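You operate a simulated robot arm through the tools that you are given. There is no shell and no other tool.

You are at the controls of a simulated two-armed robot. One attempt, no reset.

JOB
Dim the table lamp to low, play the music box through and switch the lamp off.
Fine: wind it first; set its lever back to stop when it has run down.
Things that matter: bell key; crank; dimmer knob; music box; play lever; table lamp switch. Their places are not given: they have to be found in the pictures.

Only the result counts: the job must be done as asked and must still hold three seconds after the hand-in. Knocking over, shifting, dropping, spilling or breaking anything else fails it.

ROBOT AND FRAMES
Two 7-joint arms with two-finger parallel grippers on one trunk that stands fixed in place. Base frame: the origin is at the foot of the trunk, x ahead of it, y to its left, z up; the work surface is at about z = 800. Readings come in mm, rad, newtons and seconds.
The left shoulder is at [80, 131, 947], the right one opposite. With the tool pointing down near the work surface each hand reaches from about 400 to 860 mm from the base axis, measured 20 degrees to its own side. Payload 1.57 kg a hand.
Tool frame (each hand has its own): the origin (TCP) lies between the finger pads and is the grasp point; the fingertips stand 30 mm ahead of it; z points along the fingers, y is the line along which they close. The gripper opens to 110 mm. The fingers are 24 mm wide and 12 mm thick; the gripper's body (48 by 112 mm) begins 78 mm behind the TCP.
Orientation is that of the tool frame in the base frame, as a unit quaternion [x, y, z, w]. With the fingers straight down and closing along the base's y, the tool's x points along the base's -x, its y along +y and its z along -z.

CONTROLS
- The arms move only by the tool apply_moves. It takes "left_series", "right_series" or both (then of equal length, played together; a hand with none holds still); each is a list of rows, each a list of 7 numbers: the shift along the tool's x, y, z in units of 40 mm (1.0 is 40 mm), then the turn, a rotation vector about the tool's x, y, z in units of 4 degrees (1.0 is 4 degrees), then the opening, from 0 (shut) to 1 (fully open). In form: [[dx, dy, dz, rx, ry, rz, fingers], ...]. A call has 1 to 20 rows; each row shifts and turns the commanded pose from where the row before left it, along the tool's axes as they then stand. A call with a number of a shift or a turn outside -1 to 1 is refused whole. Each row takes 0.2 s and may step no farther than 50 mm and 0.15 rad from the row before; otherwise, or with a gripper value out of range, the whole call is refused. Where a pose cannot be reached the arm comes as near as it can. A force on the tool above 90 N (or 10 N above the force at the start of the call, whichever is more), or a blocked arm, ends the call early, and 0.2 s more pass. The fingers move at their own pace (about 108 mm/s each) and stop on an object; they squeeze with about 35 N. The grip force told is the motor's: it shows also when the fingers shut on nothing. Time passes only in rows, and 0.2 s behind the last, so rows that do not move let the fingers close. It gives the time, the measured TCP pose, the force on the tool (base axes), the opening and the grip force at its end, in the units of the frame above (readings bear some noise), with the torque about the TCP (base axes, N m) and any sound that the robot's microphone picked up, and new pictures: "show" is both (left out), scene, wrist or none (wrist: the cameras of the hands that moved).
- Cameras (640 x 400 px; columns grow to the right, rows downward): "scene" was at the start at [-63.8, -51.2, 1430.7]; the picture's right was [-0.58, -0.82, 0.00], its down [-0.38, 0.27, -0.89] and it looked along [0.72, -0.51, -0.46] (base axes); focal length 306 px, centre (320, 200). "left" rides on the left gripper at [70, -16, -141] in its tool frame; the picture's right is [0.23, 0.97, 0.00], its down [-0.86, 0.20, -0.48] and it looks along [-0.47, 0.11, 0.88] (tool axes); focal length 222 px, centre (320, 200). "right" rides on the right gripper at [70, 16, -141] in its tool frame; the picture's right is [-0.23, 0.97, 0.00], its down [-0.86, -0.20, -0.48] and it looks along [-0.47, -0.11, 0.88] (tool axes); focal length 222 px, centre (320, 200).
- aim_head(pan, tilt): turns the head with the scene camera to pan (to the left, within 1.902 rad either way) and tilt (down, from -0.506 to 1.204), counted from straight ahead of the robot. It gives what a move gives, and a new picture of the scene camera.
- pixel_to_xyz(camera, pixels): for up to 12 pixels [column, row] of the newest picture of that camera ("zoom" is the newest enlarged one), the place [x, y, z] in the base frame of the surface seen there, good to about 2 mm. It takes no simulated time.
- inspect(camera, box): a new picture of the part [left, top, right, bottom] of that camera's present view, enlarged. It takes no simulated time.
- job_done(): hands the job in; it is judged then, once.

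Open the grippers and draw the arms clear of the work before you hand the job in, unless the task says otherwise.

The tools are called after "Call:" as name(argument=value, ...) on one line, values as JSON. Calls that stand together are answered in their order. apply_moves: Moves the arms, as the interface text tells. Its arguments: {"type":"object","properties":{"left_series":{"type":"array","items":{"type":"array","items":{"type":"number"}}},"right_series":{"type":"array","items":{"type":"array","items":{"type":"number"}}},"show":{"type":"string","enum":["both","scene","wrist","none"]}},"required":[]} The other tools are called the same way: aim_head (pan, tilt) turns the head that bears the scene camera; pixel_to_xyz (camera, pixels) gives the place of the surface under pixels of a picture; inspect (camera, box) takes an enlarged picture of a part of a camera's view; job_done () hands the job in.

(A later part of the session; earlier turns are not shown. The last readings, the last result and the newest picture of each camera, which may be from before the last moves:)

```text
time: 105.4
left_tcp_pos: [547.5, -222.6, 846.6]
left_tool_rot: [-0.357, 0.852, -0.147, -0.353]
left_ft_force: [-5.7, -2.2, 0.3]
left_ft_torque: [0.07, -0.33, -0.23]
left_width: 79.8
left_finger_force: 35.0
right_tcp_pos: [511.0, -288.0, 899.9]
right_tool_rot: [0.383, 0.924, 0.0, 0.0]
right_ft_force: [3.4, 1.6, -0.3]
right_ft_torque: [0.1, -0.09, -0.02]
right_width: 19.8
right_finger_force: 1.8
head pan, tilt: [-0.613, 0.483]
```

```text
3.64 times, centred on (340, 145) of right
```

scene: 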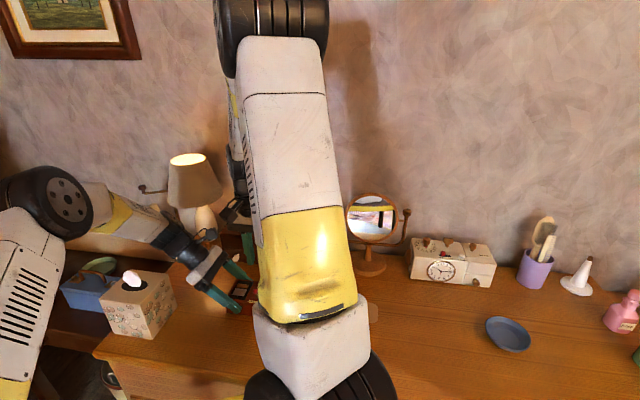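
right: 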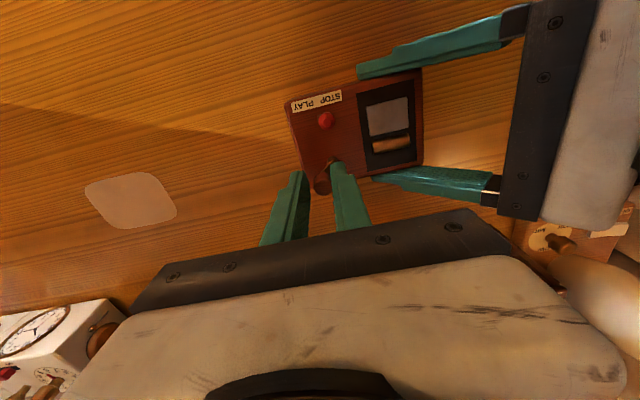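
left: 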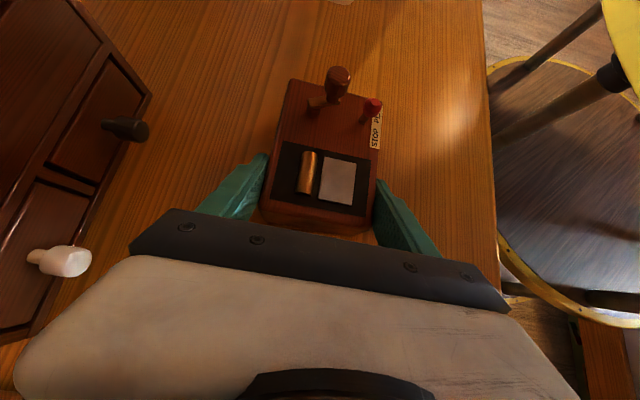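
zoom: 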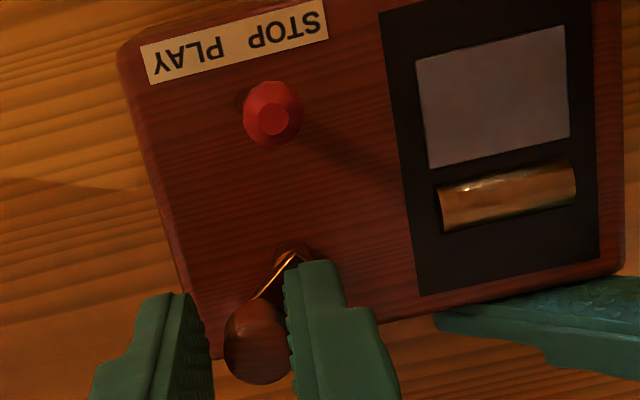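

Crank is at ≈261° (316° wound so far). Recentre, grip firmly, and yaw-follow 60° through this dead zone.

Call:
apply_moves(right_series=[[-0.08, 0.058, 0, 0, 0, 0, 0.2], [0, 0, 0, 0, 0, 0, 0.1], [0, 0, 0, 0, 0, 0, 0.1], [0.0191, -0.0127, 0, 0, 0, 1, 0.1], [0.0191, -0.0127, 0, 0, 0, 1, 0.1], [0.0191, -0.0127, 0, 0, 0, 1, 0.1], [0.0191, -0.0127, 0, 0, 0, 1, 0.1], [0.0191, -0.0127, 0, 0, 0, 1, 0.1], [0.0191, -0.0127, 0, 0, 0, 1, 0.1], [0.0191, -0.0127, 0, 0, 0, 1, 0.1], [0.0191, -0.0127, 0, 0, 0, 1, 0.1], [0.0191, -0.0127, 0, 0, 0, 1, 0.1], [0.0191, -0.0127, 0, 0, 0, 1, 0.1], [0.0191, -0.0127, 0, 0, 0, 1, 0.1], [0.0191, -0.0127, 0, 0, 0, 1, 0.1], [0.0191, -0.0127, 0, 0, 0, 1, 0.1], [0.0191, -0.0127, 0, 0, 0, 1, 0.1], [0.0191, -0.0127, 0, 0, 0, 1, 0.1]], show="wrist")

Call:
inspect(camera="right", box=[240, 70, 420, 210])

Call:
inspect(camera="left", box=[230, 30, 430, 170])

```text
time: 109.2
left_tcp_pos: [548.1, -222.8, 846.3]
left_tool_rot: [-0.357, 0.852, -0.147, -0.353]
left_ft_force: [3.6, -2.4, -0.4]
left_ft_torque: [-0.41, -0.47, 0.38]
left_width: 79.7
left_finger_force: 35.3
right_tcp_pos: [507.1, -281.3, 900.3]
right_tool_rot: [0.794, 0.608, 0.0, 0.0]
right_ft_force: [1.6, -1.6, 12.9]
right_ft_torque: [-0.13, 0.01, 0.04]
right_width: 14.9
right_finger_force: 31.0
head pan, tilt: [-0.613, 0.483]
```

right: 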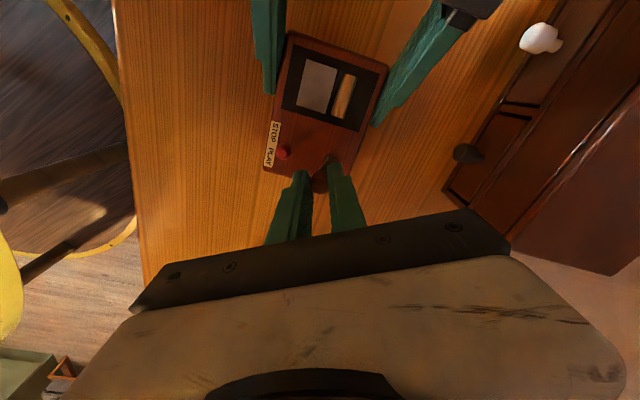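

```text
2.86 times, centred on (330, 140) of right
```

zoom: 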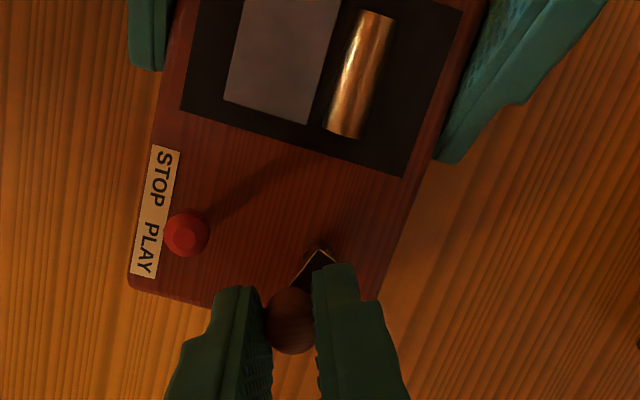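

```text
2.86 times, centred on (330, 100) of left
```

zoom: 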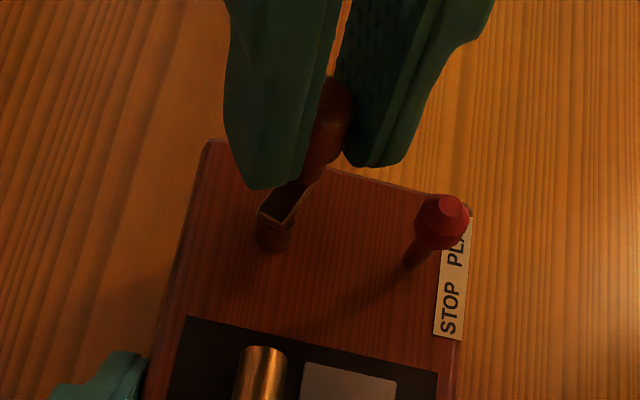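

One full turn is done (crank ≈203°). Three more firm steps, then release and yaw back 72° around the handle.

Call:
apply_moves(right_series=[[0.018, -0.0131, 0, 0, 0, 1, 0.1], [0.018, -0.0131, 0, 0, 0, 1, 0.1], [0.018, -0.0131, 0, 0, 0, 1, 0.1], [0, 0, 0, 0, 0, 0, 0.2], [0, 0, 0, 0, 0, -1, 0.2], [0, 0, 0, 0, 0, -1, 0.2], [0, 0, 0, 0, 0, -1, 0.2], [0, 0, 0, 0, 0, -1, 0.2], [0, 0, 0, 0, 0, -1, 0.2], [0, 0, 0, 0, 0, -1, 0.2], [0, 0, 0, 0, 0, -1, 0.2], [0, 0, 0, 0, 0, -1, 0.2], [0, 0, 0, 0, 0, -1, 0.2], [0, 0, 0, 0, 0, -1, 0.2], [0, 0, 0, 0, 0, -1, 0.2], [0, 0, 0, 0, 0, -1, 0.2], [0, 0, 0, 0, 0, -1, 0.2], [0, 0, 0, 0, 0, -1, 0.2], [0, 0, 0, 0, 0, -1, 0.2], [0, 0, 0, 0, 0, -1, 0.2]], show="wrist")

Call:
inspect(camera="right", box=[260, 90, 400, 200])

```text
time: 113.4
left_tcp_pos: [548.5, -222.8, 846.0]
left_tool_rot: [-0.357, 0.852, -0.148, -0.353]
left_ft_force: [-2.1, 0.7, 0.1]
left_ft_torque: [-0.15, 0.02, -0.14]
left_width: 79.6
left_finger_force: 35.1
right_tcp_pos: [505.9, -278.4, 899.6]
right_tool_rot: [0.446, 0.895, 0.0, 0.0]
right_ft_force: [0.5, -0.2, 0.3]
right_ft_torque: [0.03, -0.01, 0.0]
right_width: 22.0
right_finger_force: 0.1
head pan, tilt: [-0.613, 0.483]
```

right: 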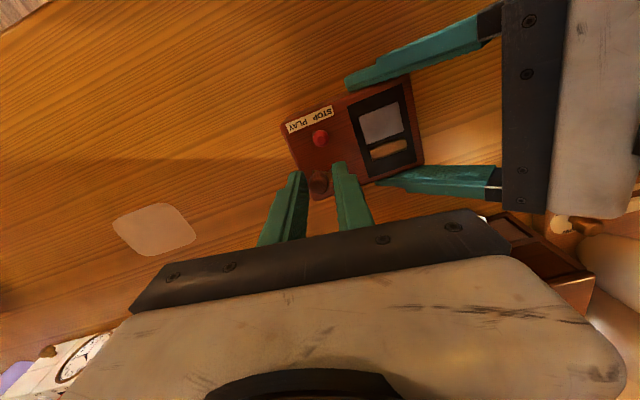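

```text
3.64 times, centred on (330, 145) of right
```

zoom: 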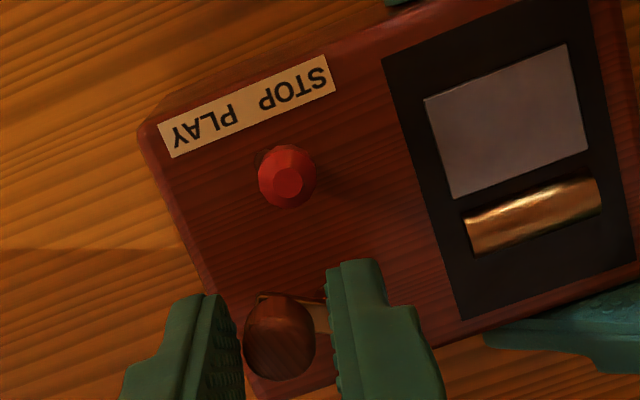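

Crank at ≈189° (≈388° wound). Finish the yaw-back, close to the cage, and push through the front zone (past the lever) to about 60°.

Call:
apply_moves(right_series=[[0, 0, 0, 0, 0, -1, 0.2], [0, 0, 0, 0, 0, -1, 0.2], [0, 0.03, 0, 0, 0, 0, 0.14], [0, 0.02, 0, 0, 0, 0, 0.137], [0.0418, 0.0363, 0, 0, 0, 0, 0.137], [0.0348, 0.043, 0, 0, 0, 0, 0.137], [0.0268, 0.0484, 0, 0, 0, 0, 0.137], [0.018, 0.0523, 0, 0, 0, 0, 0.137], [0.0087, 0.0546, 0, 0, 0, 0, 0.137], [-0.001, 0.0553, 0, 0, 0, 0, 0.137], [-0.0105, 0.0543, 0, 0, 0, 0, 0.137], [-0.0198, 0.0517, 0, 0, 0, 0, 0.137], [-0.0285, 0.0474, 0, 0, 0, 0, 0.137], [-0.0363, 0.0418, 0, 0, 0, 0, 0.137], [-0.043, 0.0348, 0, 0, 0, 0, 0.137], [-0.0484, 0.0268, 0, 0, 0, 0, 0.137]], show="wrist")

Call:
inspect(camera="right", box=[260, 90, 400, 200])

Call:
inspect(camera="left", box=[230, 30, 430, 170])

```text
time: 116.8
left_tcp_pos: [549.3, -223.4, 845.4]
left_tool_rot: [-0.358, 0.852, -0.149, -0.351]
left_ft_force: [31.5, 12.3, 2.3]
left_ft_torque: [-0.16, 0.21, 1.05]
left_width: 79.7
left_finger_force: 35.1
right_tcp_pos: [520.7, -264.8, 900.2]
right_tool_rot: [0.384, 0.923, -0.001, -0.003]
right_ft_force: [-34.1, -17.6, 7.7]
right_ft_torque: [-0.57, 0.89, -0.32]
right_width: 48.0
right_finger_force: 18.0
head pan, tilt: [-0.613, 0.483]
```

right: 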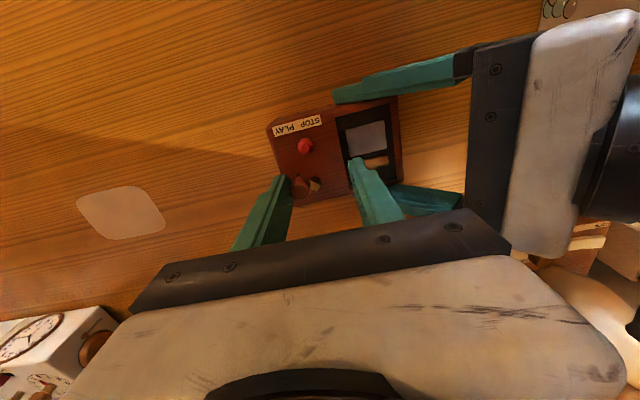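

```text
3.64 times, centred on (330, 145) of right
```

zoom: 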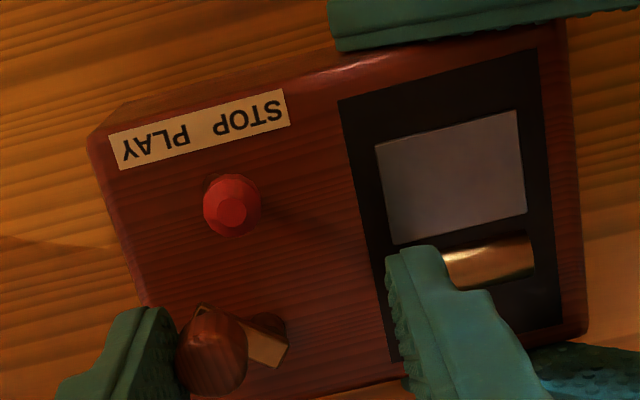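

```text
2.86 times, centred on (330, 100) of left
```

zoom: 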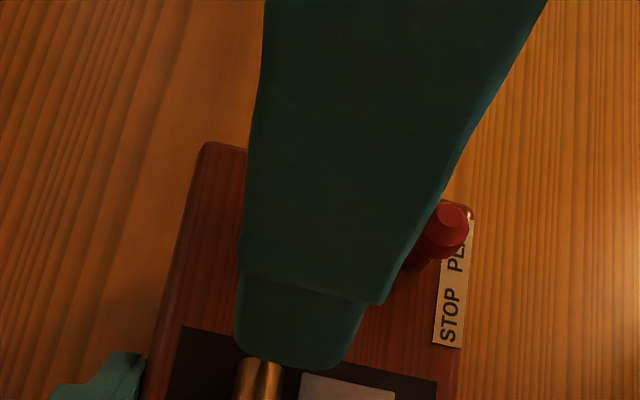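

The crank blocked: fingers were forced open to 48 mm with ≈38 N, while normal winding needed only ≈3 N – it seems fully wound (≈390°). Back the hand off to relieve the load.

Call:
apply_moves(right_series=[[0, -0.19, 0, 0, 0, 0, 0.3], [0, -0.19, 0, 0, 0, 0, 0.3], [0, -0.19, 0, 0, 0, 0, 0.25], [0, 0, 0, 0, 0, 0, 0.25]], show="wrist")

Call:
inspect(camera="right", box=[260, 90, 400, 200])

```text
time: 117.8
left_tcp_pos: [545.8, -224.9, 845.8]
left_tool_rot: [-0.356, 0.852, -0.148, -0.355]
left_ft_force: [-3.8, -1.2, 10.6]
left_ft_torque: [-0.16, -0.5, -0.11]
left_width: 79.7
left_finger_force: 35.6
right_tcp_pos: [507.0, -280.5, 901.6]
right_tool_rot: [0.383, 0.924, 0.001, 0.001]
right_ft_force: [-0.6, 0.4, -0.6]
right_ft_torque: [0.01, -0.01, 0.02]
right_width: 27.6
right_finger_force: 0.0
head pan, tilt: [-0.613, 0.483]
```

right: 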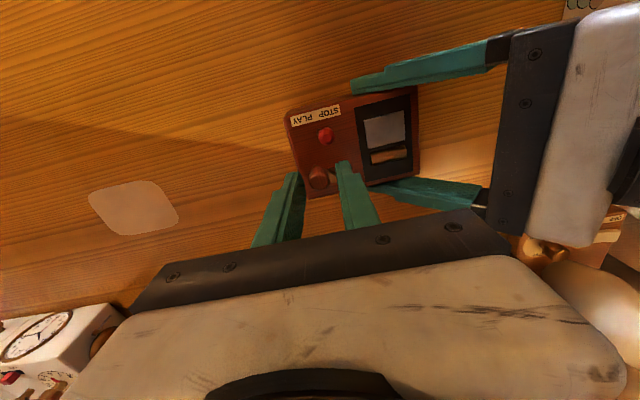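

```text
3.64 times, centred on (330, 145) of right
```

zoom: 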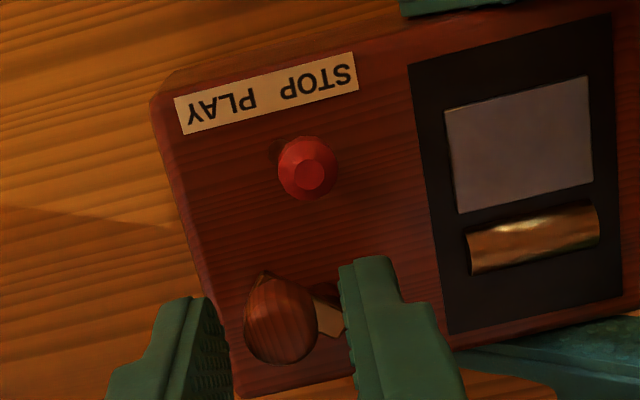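

Relieved. Measure crank and box pose again.

Call:
pixel_to_xyz(camera="zoom", pixels=[[280, 320], [246, 325], [316, 320], [280, 363], [328, 318], [338, 325], [264, 273], [308, 168], [160, 105], [640, 300], [240, 395], [182, 100]])

```text
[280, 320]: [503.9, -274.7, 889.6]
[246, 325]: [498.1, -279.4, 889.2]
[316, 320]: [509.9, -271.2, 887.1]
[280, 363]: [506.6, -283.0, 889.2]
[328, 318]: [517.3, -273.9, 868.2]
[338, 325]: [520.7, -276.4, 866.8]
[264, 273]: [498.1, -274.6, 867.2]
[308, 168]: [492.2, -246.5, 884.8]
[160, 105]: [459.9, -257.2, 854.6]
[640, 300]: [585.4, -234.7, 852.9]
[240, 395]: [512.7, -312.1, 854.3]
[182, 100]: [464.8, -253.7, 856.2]
```

Crank reads ≈175° now (≈400° wound). Test for the end stop: recentre, grip firmly and try 12° more by yaw, watching the torque.

Call:
apply_moves(right_series=[[0.11, 0.017, 0, 0, 0, 0, 0.25], [0, 0, 0, 0, 0, 0, 0.1], [0, 0, 0, 0, 0, 0, 0.1], [0.0137, 0.0174, 0, 0, 0, 1, 0.1], [0.0137, 0.0174, 0, 0, 0, 1, 0.1], [0.0137, 0.0174, 0, 0, 0, 1, 0.1]], show="wrist")

Call:
inspect(camera="right", box=[260, 90, 400, 200])

Call:
inspect(camera="left", box=[230, 30, 430, 170])

```text
time: 119.2
left_tcp_pos: [545.7, -222.2, 845.4]
left_tool_rot: [-0.356, 0.852, -0.147, -0.354]
left_ft_force: [-13.4, -6.2, 11.9]
left_ft_torque: [0.26, -0.64, -0.36]
left_width: 79.8
left_finger_force: 35.1
right_tcp_pos: [505.0, -273.7, 900.7]
right_tool_rot: [0.478, 0.878, 0.0, 0.0]
right_ft_force: [3.1, -0.8, 5.2]
right_ft_torque: [-0.09, 0.15, 0.16]
right_width: 15.4
right_finger_force: 31.1
head pan, tilt: [-0.613, 0.483]
```

right: 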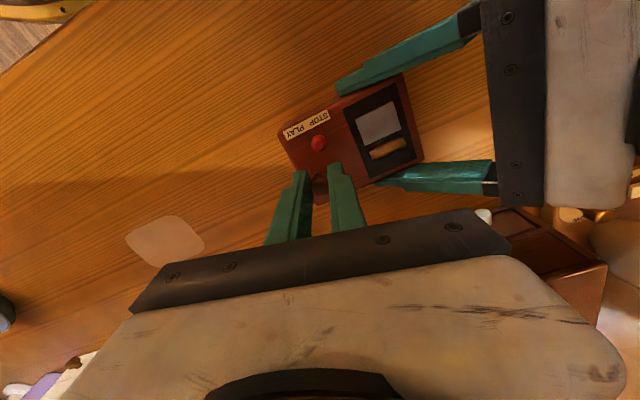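

```text
3.64 times, centred on (330, 145) of right
```

zoom: 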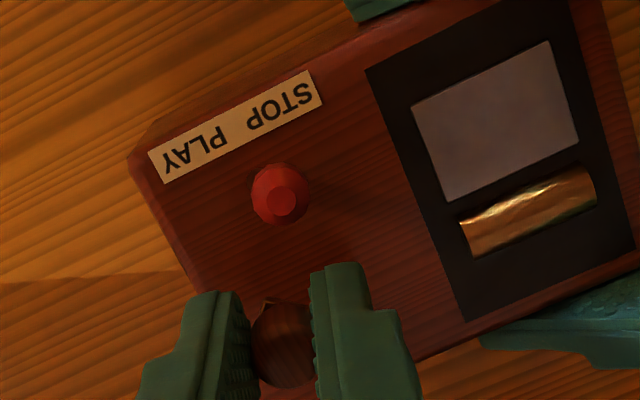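

```text
2.86 times, centred on (330, 100) of left
```

zoom: 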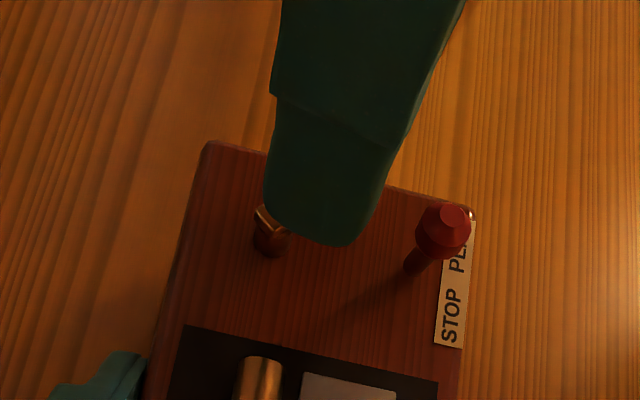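

Torque rose to 0.16 N·m (before it was ≈0). Try 12° more to be sure whether the crank still turns relative to the box.

Call:
apply_moves(right_series=[[0.0137, 0.0174, 0, 0, 0, 1, 0.1], [0.0137, 0.0174, 0, 0, 0, 1, 0.1], [0.0137, 0.0174, 0, 0, 0, 1, 0.1]], show="wrist")

Call:
inspect(camera="left", box=[230, 30, 430, 170])

Call:
inspect(camera="right", box=[260, 90, 400, 200])

```text
time: 120.0
left_tcp_pos: [549.2, -221.5, 845.8]
left_tool_rot: [-0.358, 0.852, -0.147, -0.352]
left_ft_force: [-6.9, -1.8, 12.3]
left_ft_torque: [0.52, -0.11, -0.15]
left_width: 79.7
left_finger_force: 35.1
right_tcp_pos: [506.2, -270.5, 900.2]
right_tool_rot: [0.567, 0.823, 0.0, 0.0]
right_ft_force: [-1.1, -5.3, 2.7]
right_ft_torque: [-0.49, 0.19, 0.09]
right_width: 15.0
right_finger_force: 31.1
head pan, tilt: [-0.613, 0.483]
```

right: 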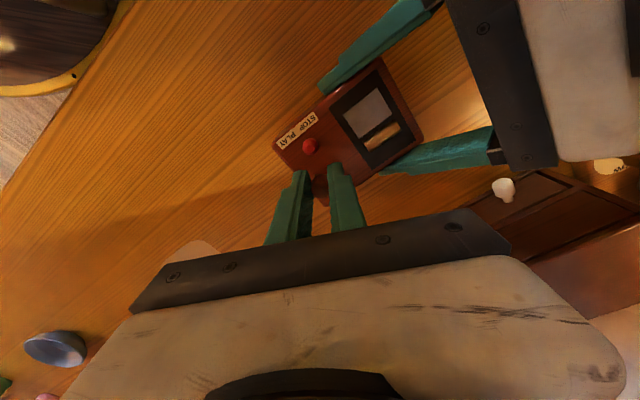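

```text
2.86 times, centred on (330, 100) of left
```

zoom: 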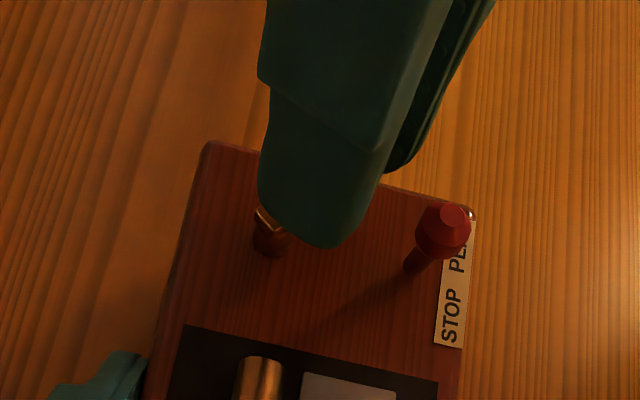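

```text
3.64 times, centred on (330, 145) of right
```

zoom: 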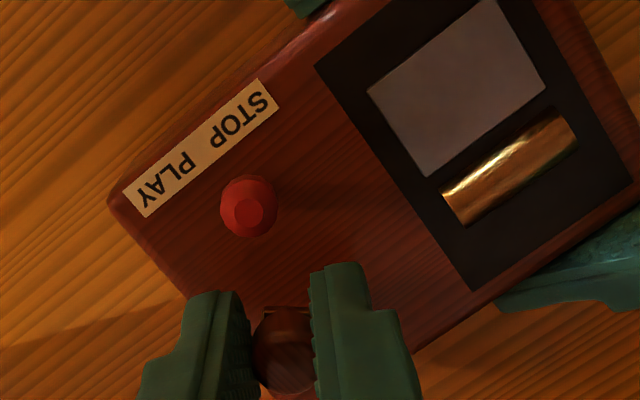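

The crank did move (168°→154°, box steady), so it isn't at a stop; the earlier jam was just friction at a bad push angle. Release, yaw back to -45°, and push past the lever zone with good alignment.

Call:
apply_moves(right_series=[[0, 0, 0, 0, 0, 0, 0.2], [0, 0, 0, 0, 0, -1, 0.2], [0, 0, 0, 0, 0, -1, 0.2], [0, 0, 0, 0, 0, -1, 0.2], [0, 0, 0, 0, 0, -1, 0.2], [0, 0, 0, 0, 0, -1, 0.2], [0, 0, 0, 0, 0, -1, 0.2], [0, 0.02, 0, 0, 0, 0, 0.14], [0, 0.02, 0, 0, 0, 0, 0.137], [0.0134, 0.0537, 0, 0, 0, 0, 0.137], [0.0038, 0.0552, 0, 0, 0, 0, 0.137], [-0.0058, 0.055, 0, 0, 0, 0, 0.137], [-0.0152, 0.0532, 0, 0, 0, 0, 0.137], [-0.0243, 0.0497, 0, 0, 0, 0, 0.137]], show="wrist")

Call:
inspect(camera="right", box=[260, 90, 400, 200])

Call:
inspect(camera="left", box=[230, 30, 430, 170])

```text
time: 123.0
left_tcp_pos: [548.0, -221.8, 846.2]
left_tool_rot: [-0.358, 0.852, -0.147, -0.352]
left_ft_force: [11.3, 11.8, 12.3]
left_ft_torque: [-0.3, 0.6, 0.51]
left_width: 79.9
left_finger_force: 35.2
right_tcp_pos: [515.3, -263.4, 900.0]
right_tool_rot: [0.383, 0.924, 0.0, -0.002]
right_ft_force: [-21.2, -17.7, 2.3]
right_ft_torque: [-0.33, 0.59, -0.17]
right_width: 39.4
right_finger_force: 13.7
head pan, tilt: [-0.613, 0.483]
```

right: 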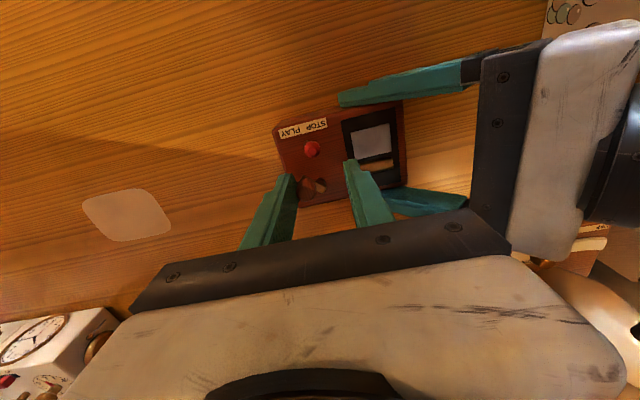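

```text
3.64 times, centred on (330, 145) of right
```

zoom: 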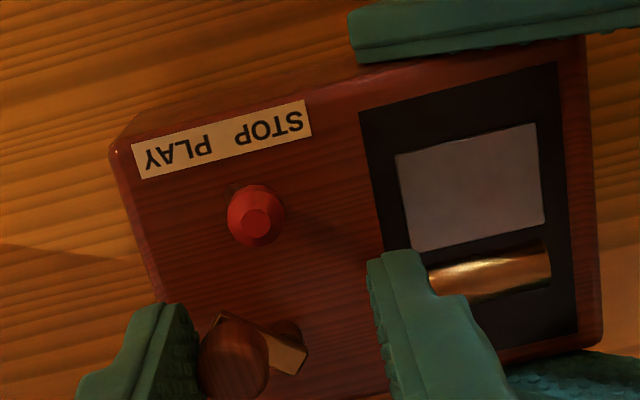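

```text
2.86 times, centred on (330, 100) of left
```

zoom: 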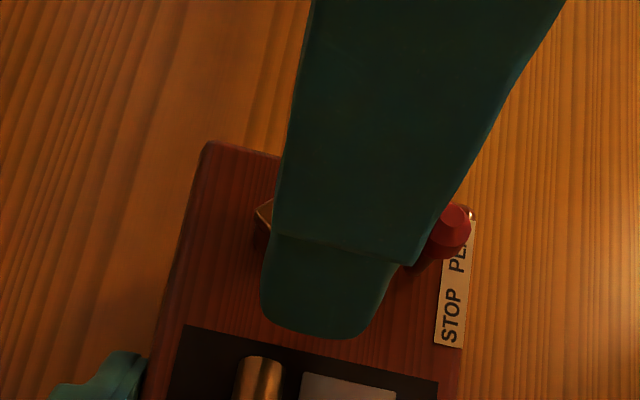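

The crank is again solidly blocked at ≈175° even with good alignment, and sprang back there on release – so it is fully wound (≈400°). Back off and lift the right hand clear of the handle.

Call:
apply_moves(right_series=[[0, -0.15, 0, 0, 0, 0, 0.35], [0, -0.16, 0, 0, 0, 0, 0.3], [0, 0, 0, 0, 0, 0, 0.3], [0, 0, -0.5, 0, 0, 0, 0.3], [0, 0, -0.8, 0, 0, 0, 0.3], [0, 0, -0.7, 0, 0, 0, 0.24]], show="both")

Call:
inspect(camera="right", box=[270, 80, 390, 180])

Call:
inspect(camera="left", box=[250, 40, 410, 160])

```text
time: 124.4
left_tcp_pos: [547.8, -221.4, 847.3]
left_tool_rot: [-0.357, 0.852, -0.148, -0.353]
left_ft_force: [5.0, 5.7, 12.2]
left_ft_torque: [0.22, -0.86, 0.26]
left_width: 79.9
left_finger_force: 35.0
right_tcp_pos: [507.1, -271.2, 981.4]
right_tool_rot: [0.383, 0.924, 0.0, 0.001]
right_ft_force: [-0.2, -0.9, 0.3]
right_ft_torque: [-0.01, 0.04, -0.02]
right_width: 26.6
right_finger_force: 0.1
head pan, tilt: [-0.613, 0.483]
```

scene: 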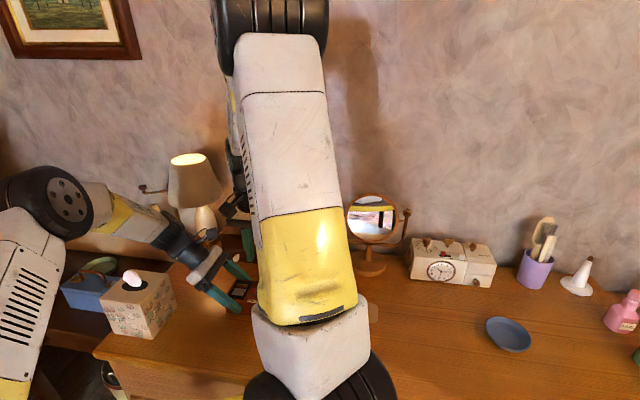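
right: 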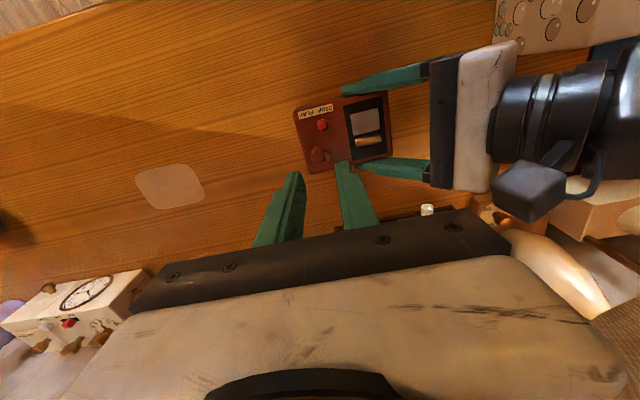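

```text
4.00 times, centred on (330, 130) of right
```

zoom: 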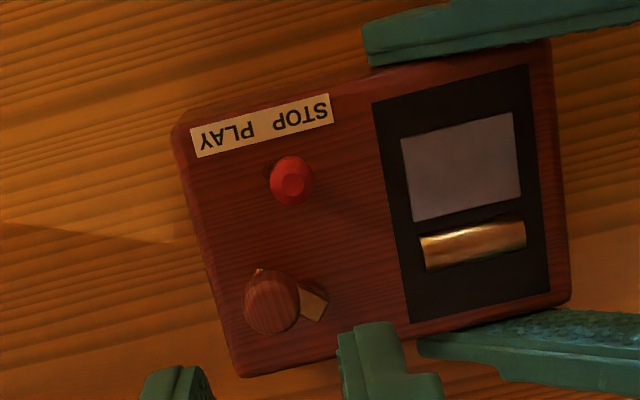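

```text
3.33 times, centred on (330, 100) of left
```

zoom: 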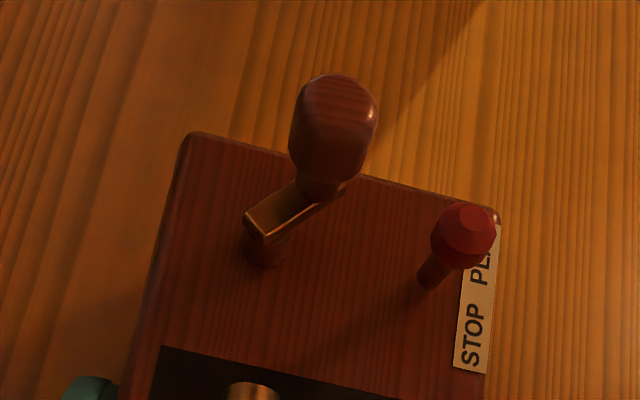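

Crank stands at ≈180° after a full revolution and more. Now measure the lever knob and stem for the PLAY push.

Call:
pixel_to_xyz(camera="zoom", pixels=[[463, 235], [470, 220], [440, 250], [490, 240], [433, 275], [428, 288], [480, 345], [488, 260], [335, 95], [265, 255]])

Call:
inspect(camera="right", box=[295, 95, 345, 135])

```text
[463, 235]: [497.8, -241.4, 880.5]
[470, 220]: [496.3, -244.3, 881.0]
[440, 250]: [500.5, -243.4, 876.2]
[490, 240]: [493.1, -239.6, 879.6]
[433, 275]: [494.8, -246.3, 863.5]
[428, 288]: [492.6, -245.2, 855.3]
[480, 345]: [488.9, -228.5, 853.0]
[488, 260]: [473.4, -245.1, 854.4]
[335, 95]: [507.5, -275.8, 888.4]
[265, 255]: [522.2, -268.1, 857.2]
```

```text
10.00 times, centred on (320, 115) of right
```

zoom: 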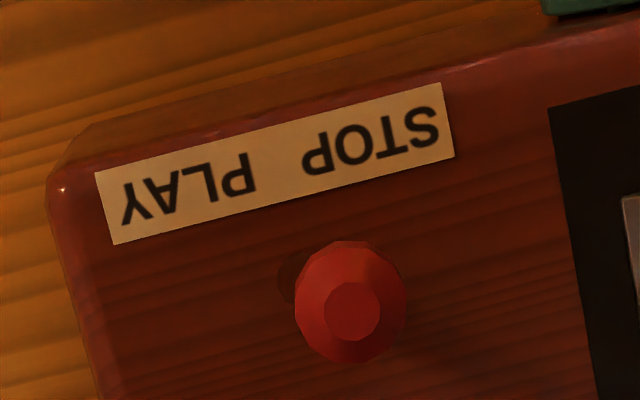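

Measure the knob and base in the right-camera zoom.

Call:
pixel_to_xyz(camera="zoom", pixels=[[352, 310], [300, 305], [403, 305], [350, 355], [350, 245], [287, 280], [140, 200], [230, 180], [340, 150], [410, 130]])

```text
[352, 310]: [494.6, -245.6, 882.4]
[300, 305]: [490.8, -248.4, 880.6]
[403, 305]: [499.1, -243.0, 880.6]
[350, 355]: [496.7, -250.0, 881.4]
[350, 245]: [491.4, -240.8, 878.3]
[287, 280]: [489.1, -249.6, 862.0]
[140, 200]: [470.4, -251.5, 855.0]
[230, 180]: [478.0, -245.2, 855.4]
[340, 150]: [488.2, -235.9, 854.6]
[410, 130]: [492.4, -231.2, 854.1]
```

Knob centre ≈(494.5,-245.6,882) leaning to STOP; PLAY should be ≈13 mm toward (-0.7,-0.7). Bring the right hand over the knob and lower it as a loose cage around it.

Call:
apply_moves(right_series=[[0.675, 0.23, 0, 0, 0, 0, 0.24], [0, 0, 0.8, 0, 0, 0, 0.24], [0, 0, 0.8, 0, 0, 0, 0.24], [0, 0, 0.53, 0, 0, 0, 0.24], [0, 0, 0, 0, 0, 0, 0.24]], show="wrist")

Call:
inspect(camera="right", box=[250, 100, 410, 210])

Call:
inspect(camera="left", box=[250, 20, 450, 160])

```text
time: 125.6
left_tcp_pos: [547.5, -223.5, 844.7]
left_tool_rot: [-0.356, 0.852, -0.148, -0.353]
left_ft_force: [-1.1, 2.0, 9.1]
left_ft_torque: [0.12, -0.54, 0.08]
left_width: 79.8
left_finger_force: 34.4
right_tcp_pos: [494.2, -245.8, 896.5]
right_tool_rot: [0.382, 0.924, 0.0, 0.0]
right_ft_force: [0.6, -0.4, -0.2]
right_ft_torque: [0.0, -0.02, -0.02]
right_width: 26.4
right_finger_force: 0.1
head pan, tilt: [-0.613, 0.483]
```

right: 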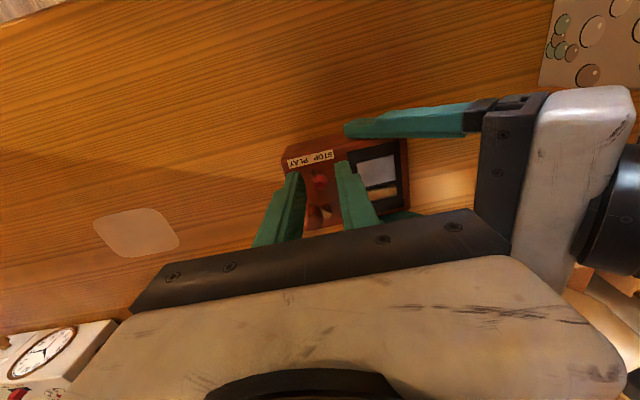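

```text
3.64 times, centred on (330, 155) of right
```

zoom: 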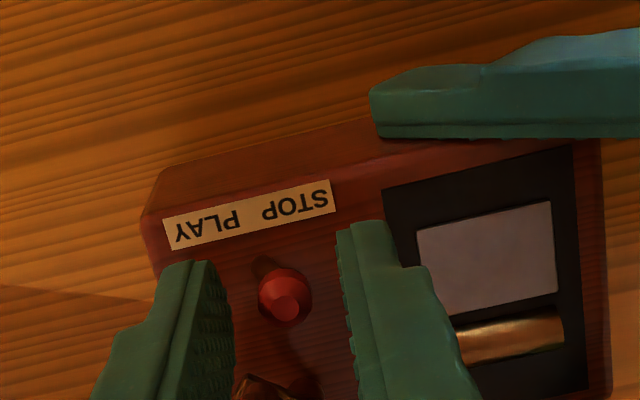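

```text
2.86 times, centred on (350, 90) of left
```

zoom: 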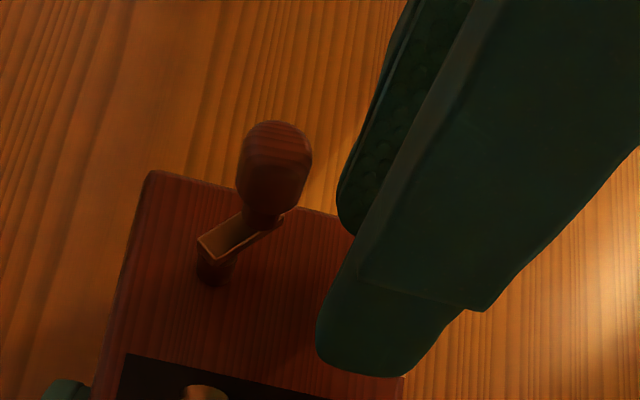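

The knob sits inside the open fingers. Push toward PLAY (tool -y) by 20 mm in small steps and listen.

Call:
apply_moves(right_series=[[0, -0.1, 0, 0, 0, 0, 0.24], [0, -0.1, 0, 0, 0, 0, 0.24], [0, -0.1, 0, 0, 0, 0, 0.24], [0, -0.1, 0, 0, 0, 0, 0.24], [0, -0.1, 0, 0, 0, 0, 0.24]], show="wrist")

Call:
inspect(camera="right", box=[250, 100, 410, 210])

Call:
inspect(camera="left", box=[250, 20, 450, 160])

```text
time: 126.8
left_tcp_pos: [547.2, -222.9, 845.9]
left_tool_rot: [-0.356, 0.852, -0.147, -0.354]
left_ft_force: [-4.3, 0.2, 5.4]
left_ft_torque: [-0.01, -0.25, -0.03]
left_width: 79.7
left_finger_force: 35.5
right_tcp_pos: [479.7, -259.6, 894.5]
right_tool_rot: [0.383, 0.924, 0.0, -0.001]
right_ft_force: [0.6, 0.5, 0.7]
right_ft_torque: [0.02, -0.01, 0.0]
right_width: 26.2
right_finger_force: 0.0
head pan, tilt: [-0.613, 0.483]
```

right: 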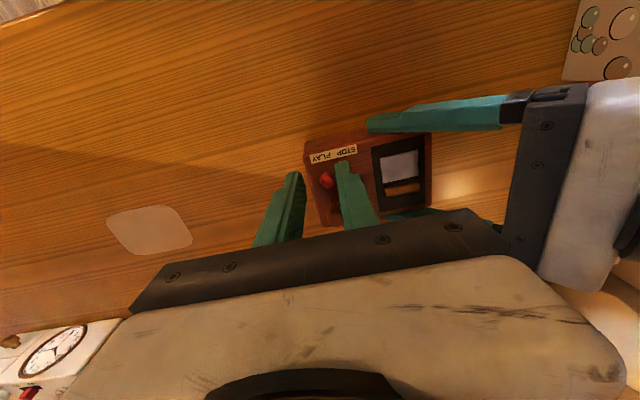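

```text
3.64 times, centred on (330, 155) of right
```

zoom: 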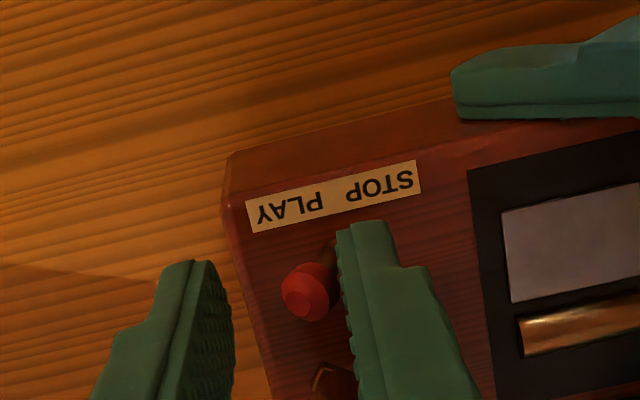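

```text
2.86 times, centred on (350, 90) of left
```

zoom: 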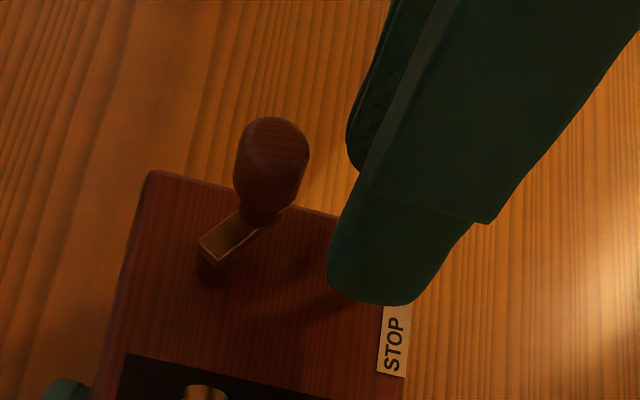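

The knob now leans to PLAY. Wait a second to see whether it plays (sound, crank or cylinder moving).

Call:
apply_moves(right_series=[[0, 0, 0, 0, 0, 0, 0.24], [0, 0, 0, 0, 0, 0, 0.24], [0, 0, 0, 0, 0, 0, 0.24], [0, 0, 0, 0, 0, 0, 0.24], [0, 0, 0, 0, 0, 0, 0.24]], show="wrist")

Call:
inspect(camera="left", box=[250, 20, 450, 160])

```text
time: 128.0
left_tcp_pos: [547.7, -222.9, 845.6]
left_tool_rot: [-0.357, 0.852, -0.148, -0.353]
left_ft_force: [-5.0, -2.0, 4.2]
left_ft_torque: [0.07, -0.07, -0.05]
left_width: 80.0
left_finger_force: 35.0
right_tcp_pos: [480.8, -260.5, 894.2]
right_tool_rot: [0.382, 0.924, 0.0, 0.0]
right_ft_force: [0.6, 1.2, -1.3]
right_ft_torque: [0.0, -0.02, 0.0]
right_width: 26.6
right_finger_force: 0.2
head pan, tilt: [-0.613, 0.483]
```

right: 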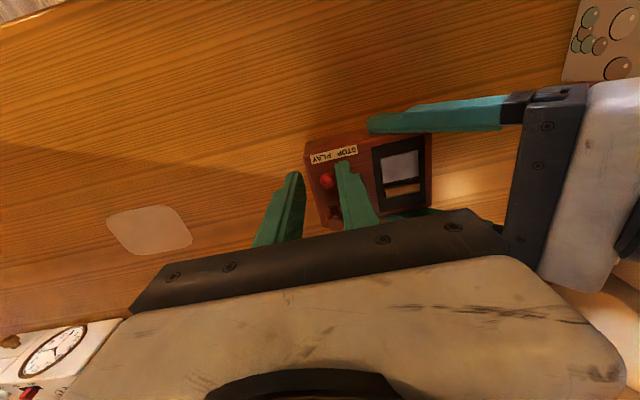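

```text
2.86 times, centred on (350, 90) of left
```

zoom: 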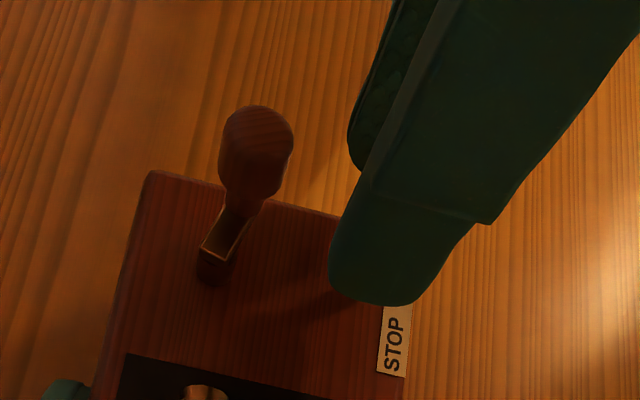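

The crank handle is slowly turning back (counter-clockwise) – it is playing. Unload the finger and lift the right hand clear, then keep waiting.

Call:
apply_moves(right_series=[[0, 0.06, 0, 0, 0, 0, 0.26], [0, 0, -0.4, 0, 0, 0, 0.26], [0, 0, -0.8, 0, 0, 0, 0.26], [0, 0, -0.8, 0, 0, 0, 0.26], [0, 0, 0, 0, 0, 0, 0.26]], show="wrist")

Call:
inspect(camera="right", box=[260, 80, 420, 190])

Call:
inspect(camera="left", box=[250, 20, 450, 160])

```text
time: 129.2
left_tcp_pos: [548.8, -222.2, 846.7]
left_tool_rot: [-0.357, 0.852, -0.148, -0.353]
left_ft_force: [-1.9, -2.7, 2.5]
left_ft_torque: [0.19, -0.13, 0.06]
left_width: 79.9
left_finger_force: 35.1
right_tcp_pos: [483.3, -258.3, 975.7]
right_tool_rot: [0.382, 0.924, 0.0, 0.0]
right_ft_force: [0.1, 0.2, -0.2]
right_ft_torque: [0.03, -0.03, -0.02]
right_width: 28.4
right_finger_force: 0.1
head pan, tilt: [-0.613, 0.483]
```

right: 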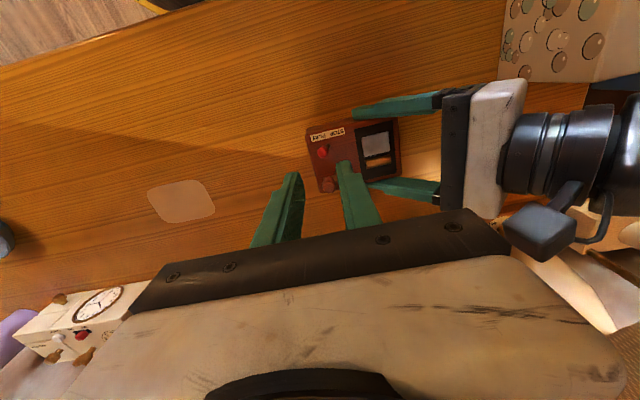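

```text
3.64 times, centred on (340, 135) of right
```

zoom: 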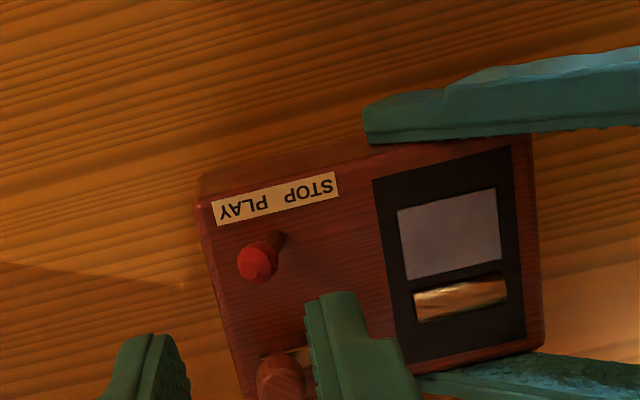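

```text
2.86 times, centred on (350, 90) of left
```

zoom: 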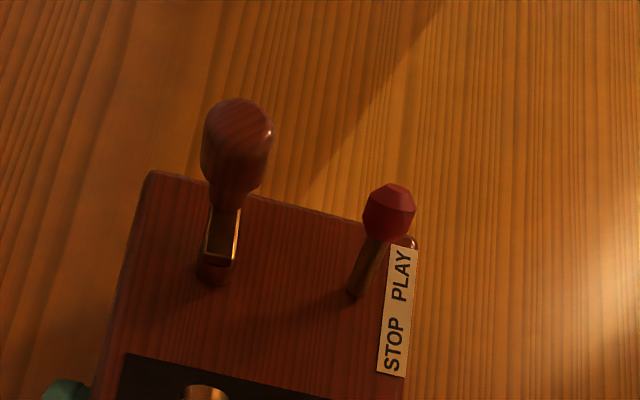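

The lever stays at PLAY and the crank keeps unwinding. Wait 4 s.

Call:
apply_moves(right_series=[[0, 0, 0, 0, 0, 0, 0.26], [0, 0, 0, 0, 0, 0, 0.26], [0, 0, 0, 0, 0, 0, 0.26], [0, 0, 0, 0, 0, 0, 0.26], [0, 0, 0, 0, 0, 0, 0.26], [0, 0, 0, 0, 0, 0, 0.26], [0, 0, 0, 0, 0, 0, 0.26], [0, 0, 0, 0, 0, 0, 0.26], [0, 0, 0, 0, 0, 0, 0.26], [0, 0, 0, 0, 0, 0, 0.26], [0, 0, 0, 0, 0, 0, 0.26], [0, 0, 0, 0, 0, 0, 0.26], [0, 0, 0, 0, 0, 0, 0.26], [0, 0, 0, 0, 0, 0, 0.26], [0, 0, 0, 0, 0, 0, 0.26], [0, 0, 0, 0, 0, 0, 0.26], [0, 0, 0, 0, 0, 0, 0.26], [0, 0, 0, 0, 0, 0, 0.26], [0, 0, 0, 0, 0, 0, 0.26], [0, 0, 0, 0, 0, 0, 0.26]], show="none")

Call:
inspect(camera="left", box=[250, 20, 450, 160])

```text
time: 133.4
left_tcp_pos: [547.5, -223.0, 847.1]
left_tool_rot: [-0.358, 0.852, -0.149, -0.353]
left_ft_force: [1.1, 0.6, 3.1]
left_ft_torque: [0.23, -0.32, 0.02]
left_width: 79.7
left_finger_force: 35.3
right_tcp_pos: [483.7, -256.6, 974.3]
right_tool_rot: [0.383, 0.924, 0.001, 0.0]
right_ft_force: [0.2, 0.2, 0.4]
right_ft_torque: [0.01, 0.01, 0.03]
right_width: 28.7
right_finger_force: 0.1
head pan, tilt: [-0.613, 0.483]
```

```text
2.86 times, centred on (350, 90) of left
```

zoom: 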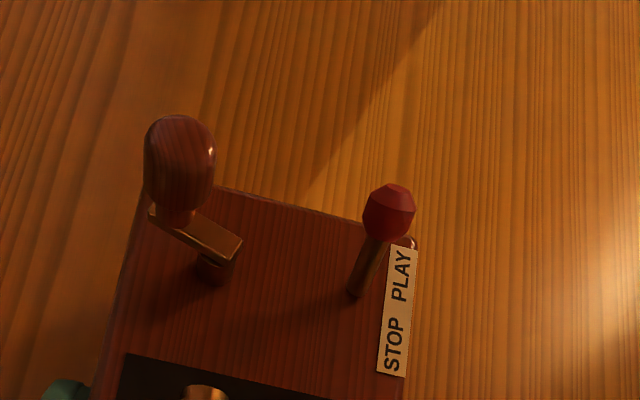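

The crank keeps unwinding (now at back-right). Keep waiting.

Call:
apply_moves(right_series=[[0, 0, 0, 0, 0, 0, 0.26], [0, 0, 0, 0, 0, 0, 0.26], [0, 0, 0, 0, 0, 0, 0.26], [0, 0, 0, 0, 0, 0, 0.26], [0, 0, 0, 0, 0, 0, 0.26], [0, 0, 0, 0, 0, 0, 0.26], [0, 0, 0, 0, 0, 0, 0.26], [0, 0, 0, 0, 0, 0, 0.26], [0, 0, 0, 0, 0, 0, 0.26], [0, 0, 0, 0, 0, 0, 0.26], [0, 0, 0, 0, 0, 0, 0.26], [0, 0, 0, 0, 0, 0, 0.26], [0, 0, 0, 0, 0, 0, 0.26], [0, 0, 0, 0, 0, 0, 0.26], [0, 0, 0, 0, 0, 0, 0.26], [0, 0, 0, 0, 0, 0, 0.26], [0, 0, 0, 0, 0, 0, 0.26], [0, 0, 0, 0, 0, 0, 0.26], [0, 0, 0, 0, 0, 0, 0.26], [0, 0, 0, 0, 0, 0, 0.26]], show="none")

Call:
inspect(camera="left", box=[250, 20, 450, 160])

Call:
apply_moves(right_series=[[0, 0, 0, 0, 0, 0, 0.26], [0, 0, 0, 0, 0, 0, 0.26], [0, 0, 0, 0, 0, 0, 0.26], [0, 0, 0, 0, 0, 0, 0.26], [0, 0, 0, 0, 0, 0, 0.26], [0, 0, 0, 0, 0, 0, 0.26], [0, 0, 0, 0, 0, 0, 0.26], [0, 0, 0, 0, 0, 0, 0.26], [0, 0, 0, 0, 0, 0, 0.26], [0, 0, 0, 0, 0, 0, 0.26], [0, 0, 0, 0, 0, 0, 0.26], [0, 0, 0, 0, 0, 0, 0.26], [0, 0, 0, 0, 0, 0, 0.26], [0, 0, 0, 0, 0, 0, 0.26], [0, 0, 0, 0, 0, 0, 0.26], [0, 0, 0, 0, 0, 0, 0.26], [0, 0, 0, 0, 0, 0, 0.26], [0, 0, 0, 0, 0, 0, 0.26], [0, 0, 0, 0, 0, 0, 0.26], [0, 0, 0, 0, 0, 0, 0.26]], show="none")

Call:
inspect(camera="left", box=[250, 20, 450, 160])

```text
time: 137.6
left_tcp_pos: [549.3, -222.6, 846.6]
left_tool_rot: [-0.357, 0.852, -0.148, -0.353]
left_ft_force: [0.6, 0.5, 3.0]
left_ft_torque: [0.21, -0.31, -0.03]
left_width: 79.7
left_finger_force: 34.7
right_tcp_pos: [482.1, -258.0, 974.9]
right_tool_rot: [0.383, 0.924, 0.0, 0.0]
right_ft_force: [0.0, -0.3, -1.1]
right_ft_torque: [0.03, -0.03, 0.02]
right_width: 28.6
right_finger_force: 0.0
head pan, tilt: [-0.613, 0.483]
```

```text
2.86 times, centred on (350, 90) of left
```

zoom: 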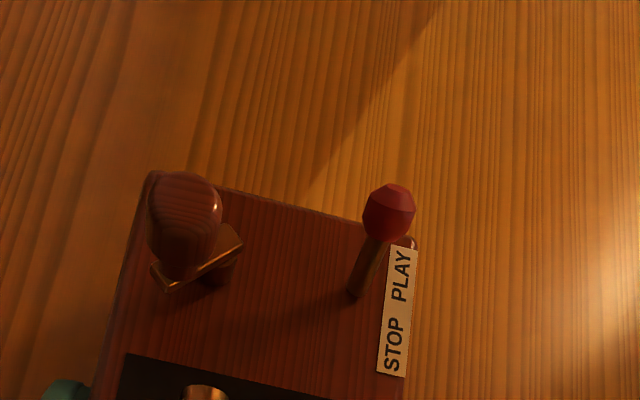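

```text
time: 141.8
left_tcp_pos: [547.7, -223.3, 846.6]
left_tool_rot: [-0.357, 0.852, -0.148, -0.353]
left_ft_force: [0.1, 0.1, 0.7]
left_ft_torque: [0.13, -0.24, 0.05]
left_width: 79.7
left_finger_force: 35.1
right_tcp_pos: [481.6, -257.7, 975.1]
right_tool_rot: [0.383, 0.924, 0.0, 0.0]
right_ft_force: [-0.2, -0.3, -1.0]
right_ft_torque: [0.0, 0.01, 0.05]
right_width: 28.6
right_finger_force: 0.0
head pan, tilt: [-0.613, 0.483]
```

```text
2.86 times, centred on (350, 90) of left
```

zoom: 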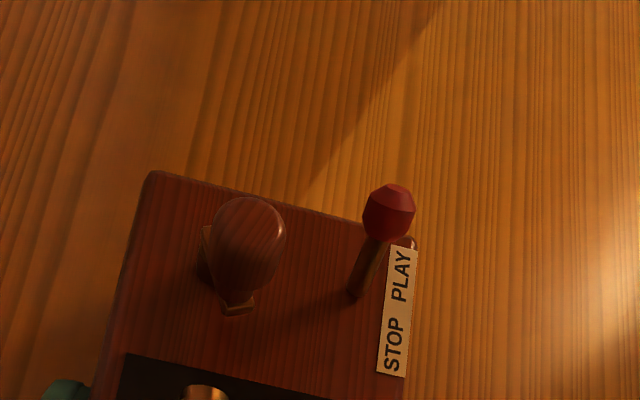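

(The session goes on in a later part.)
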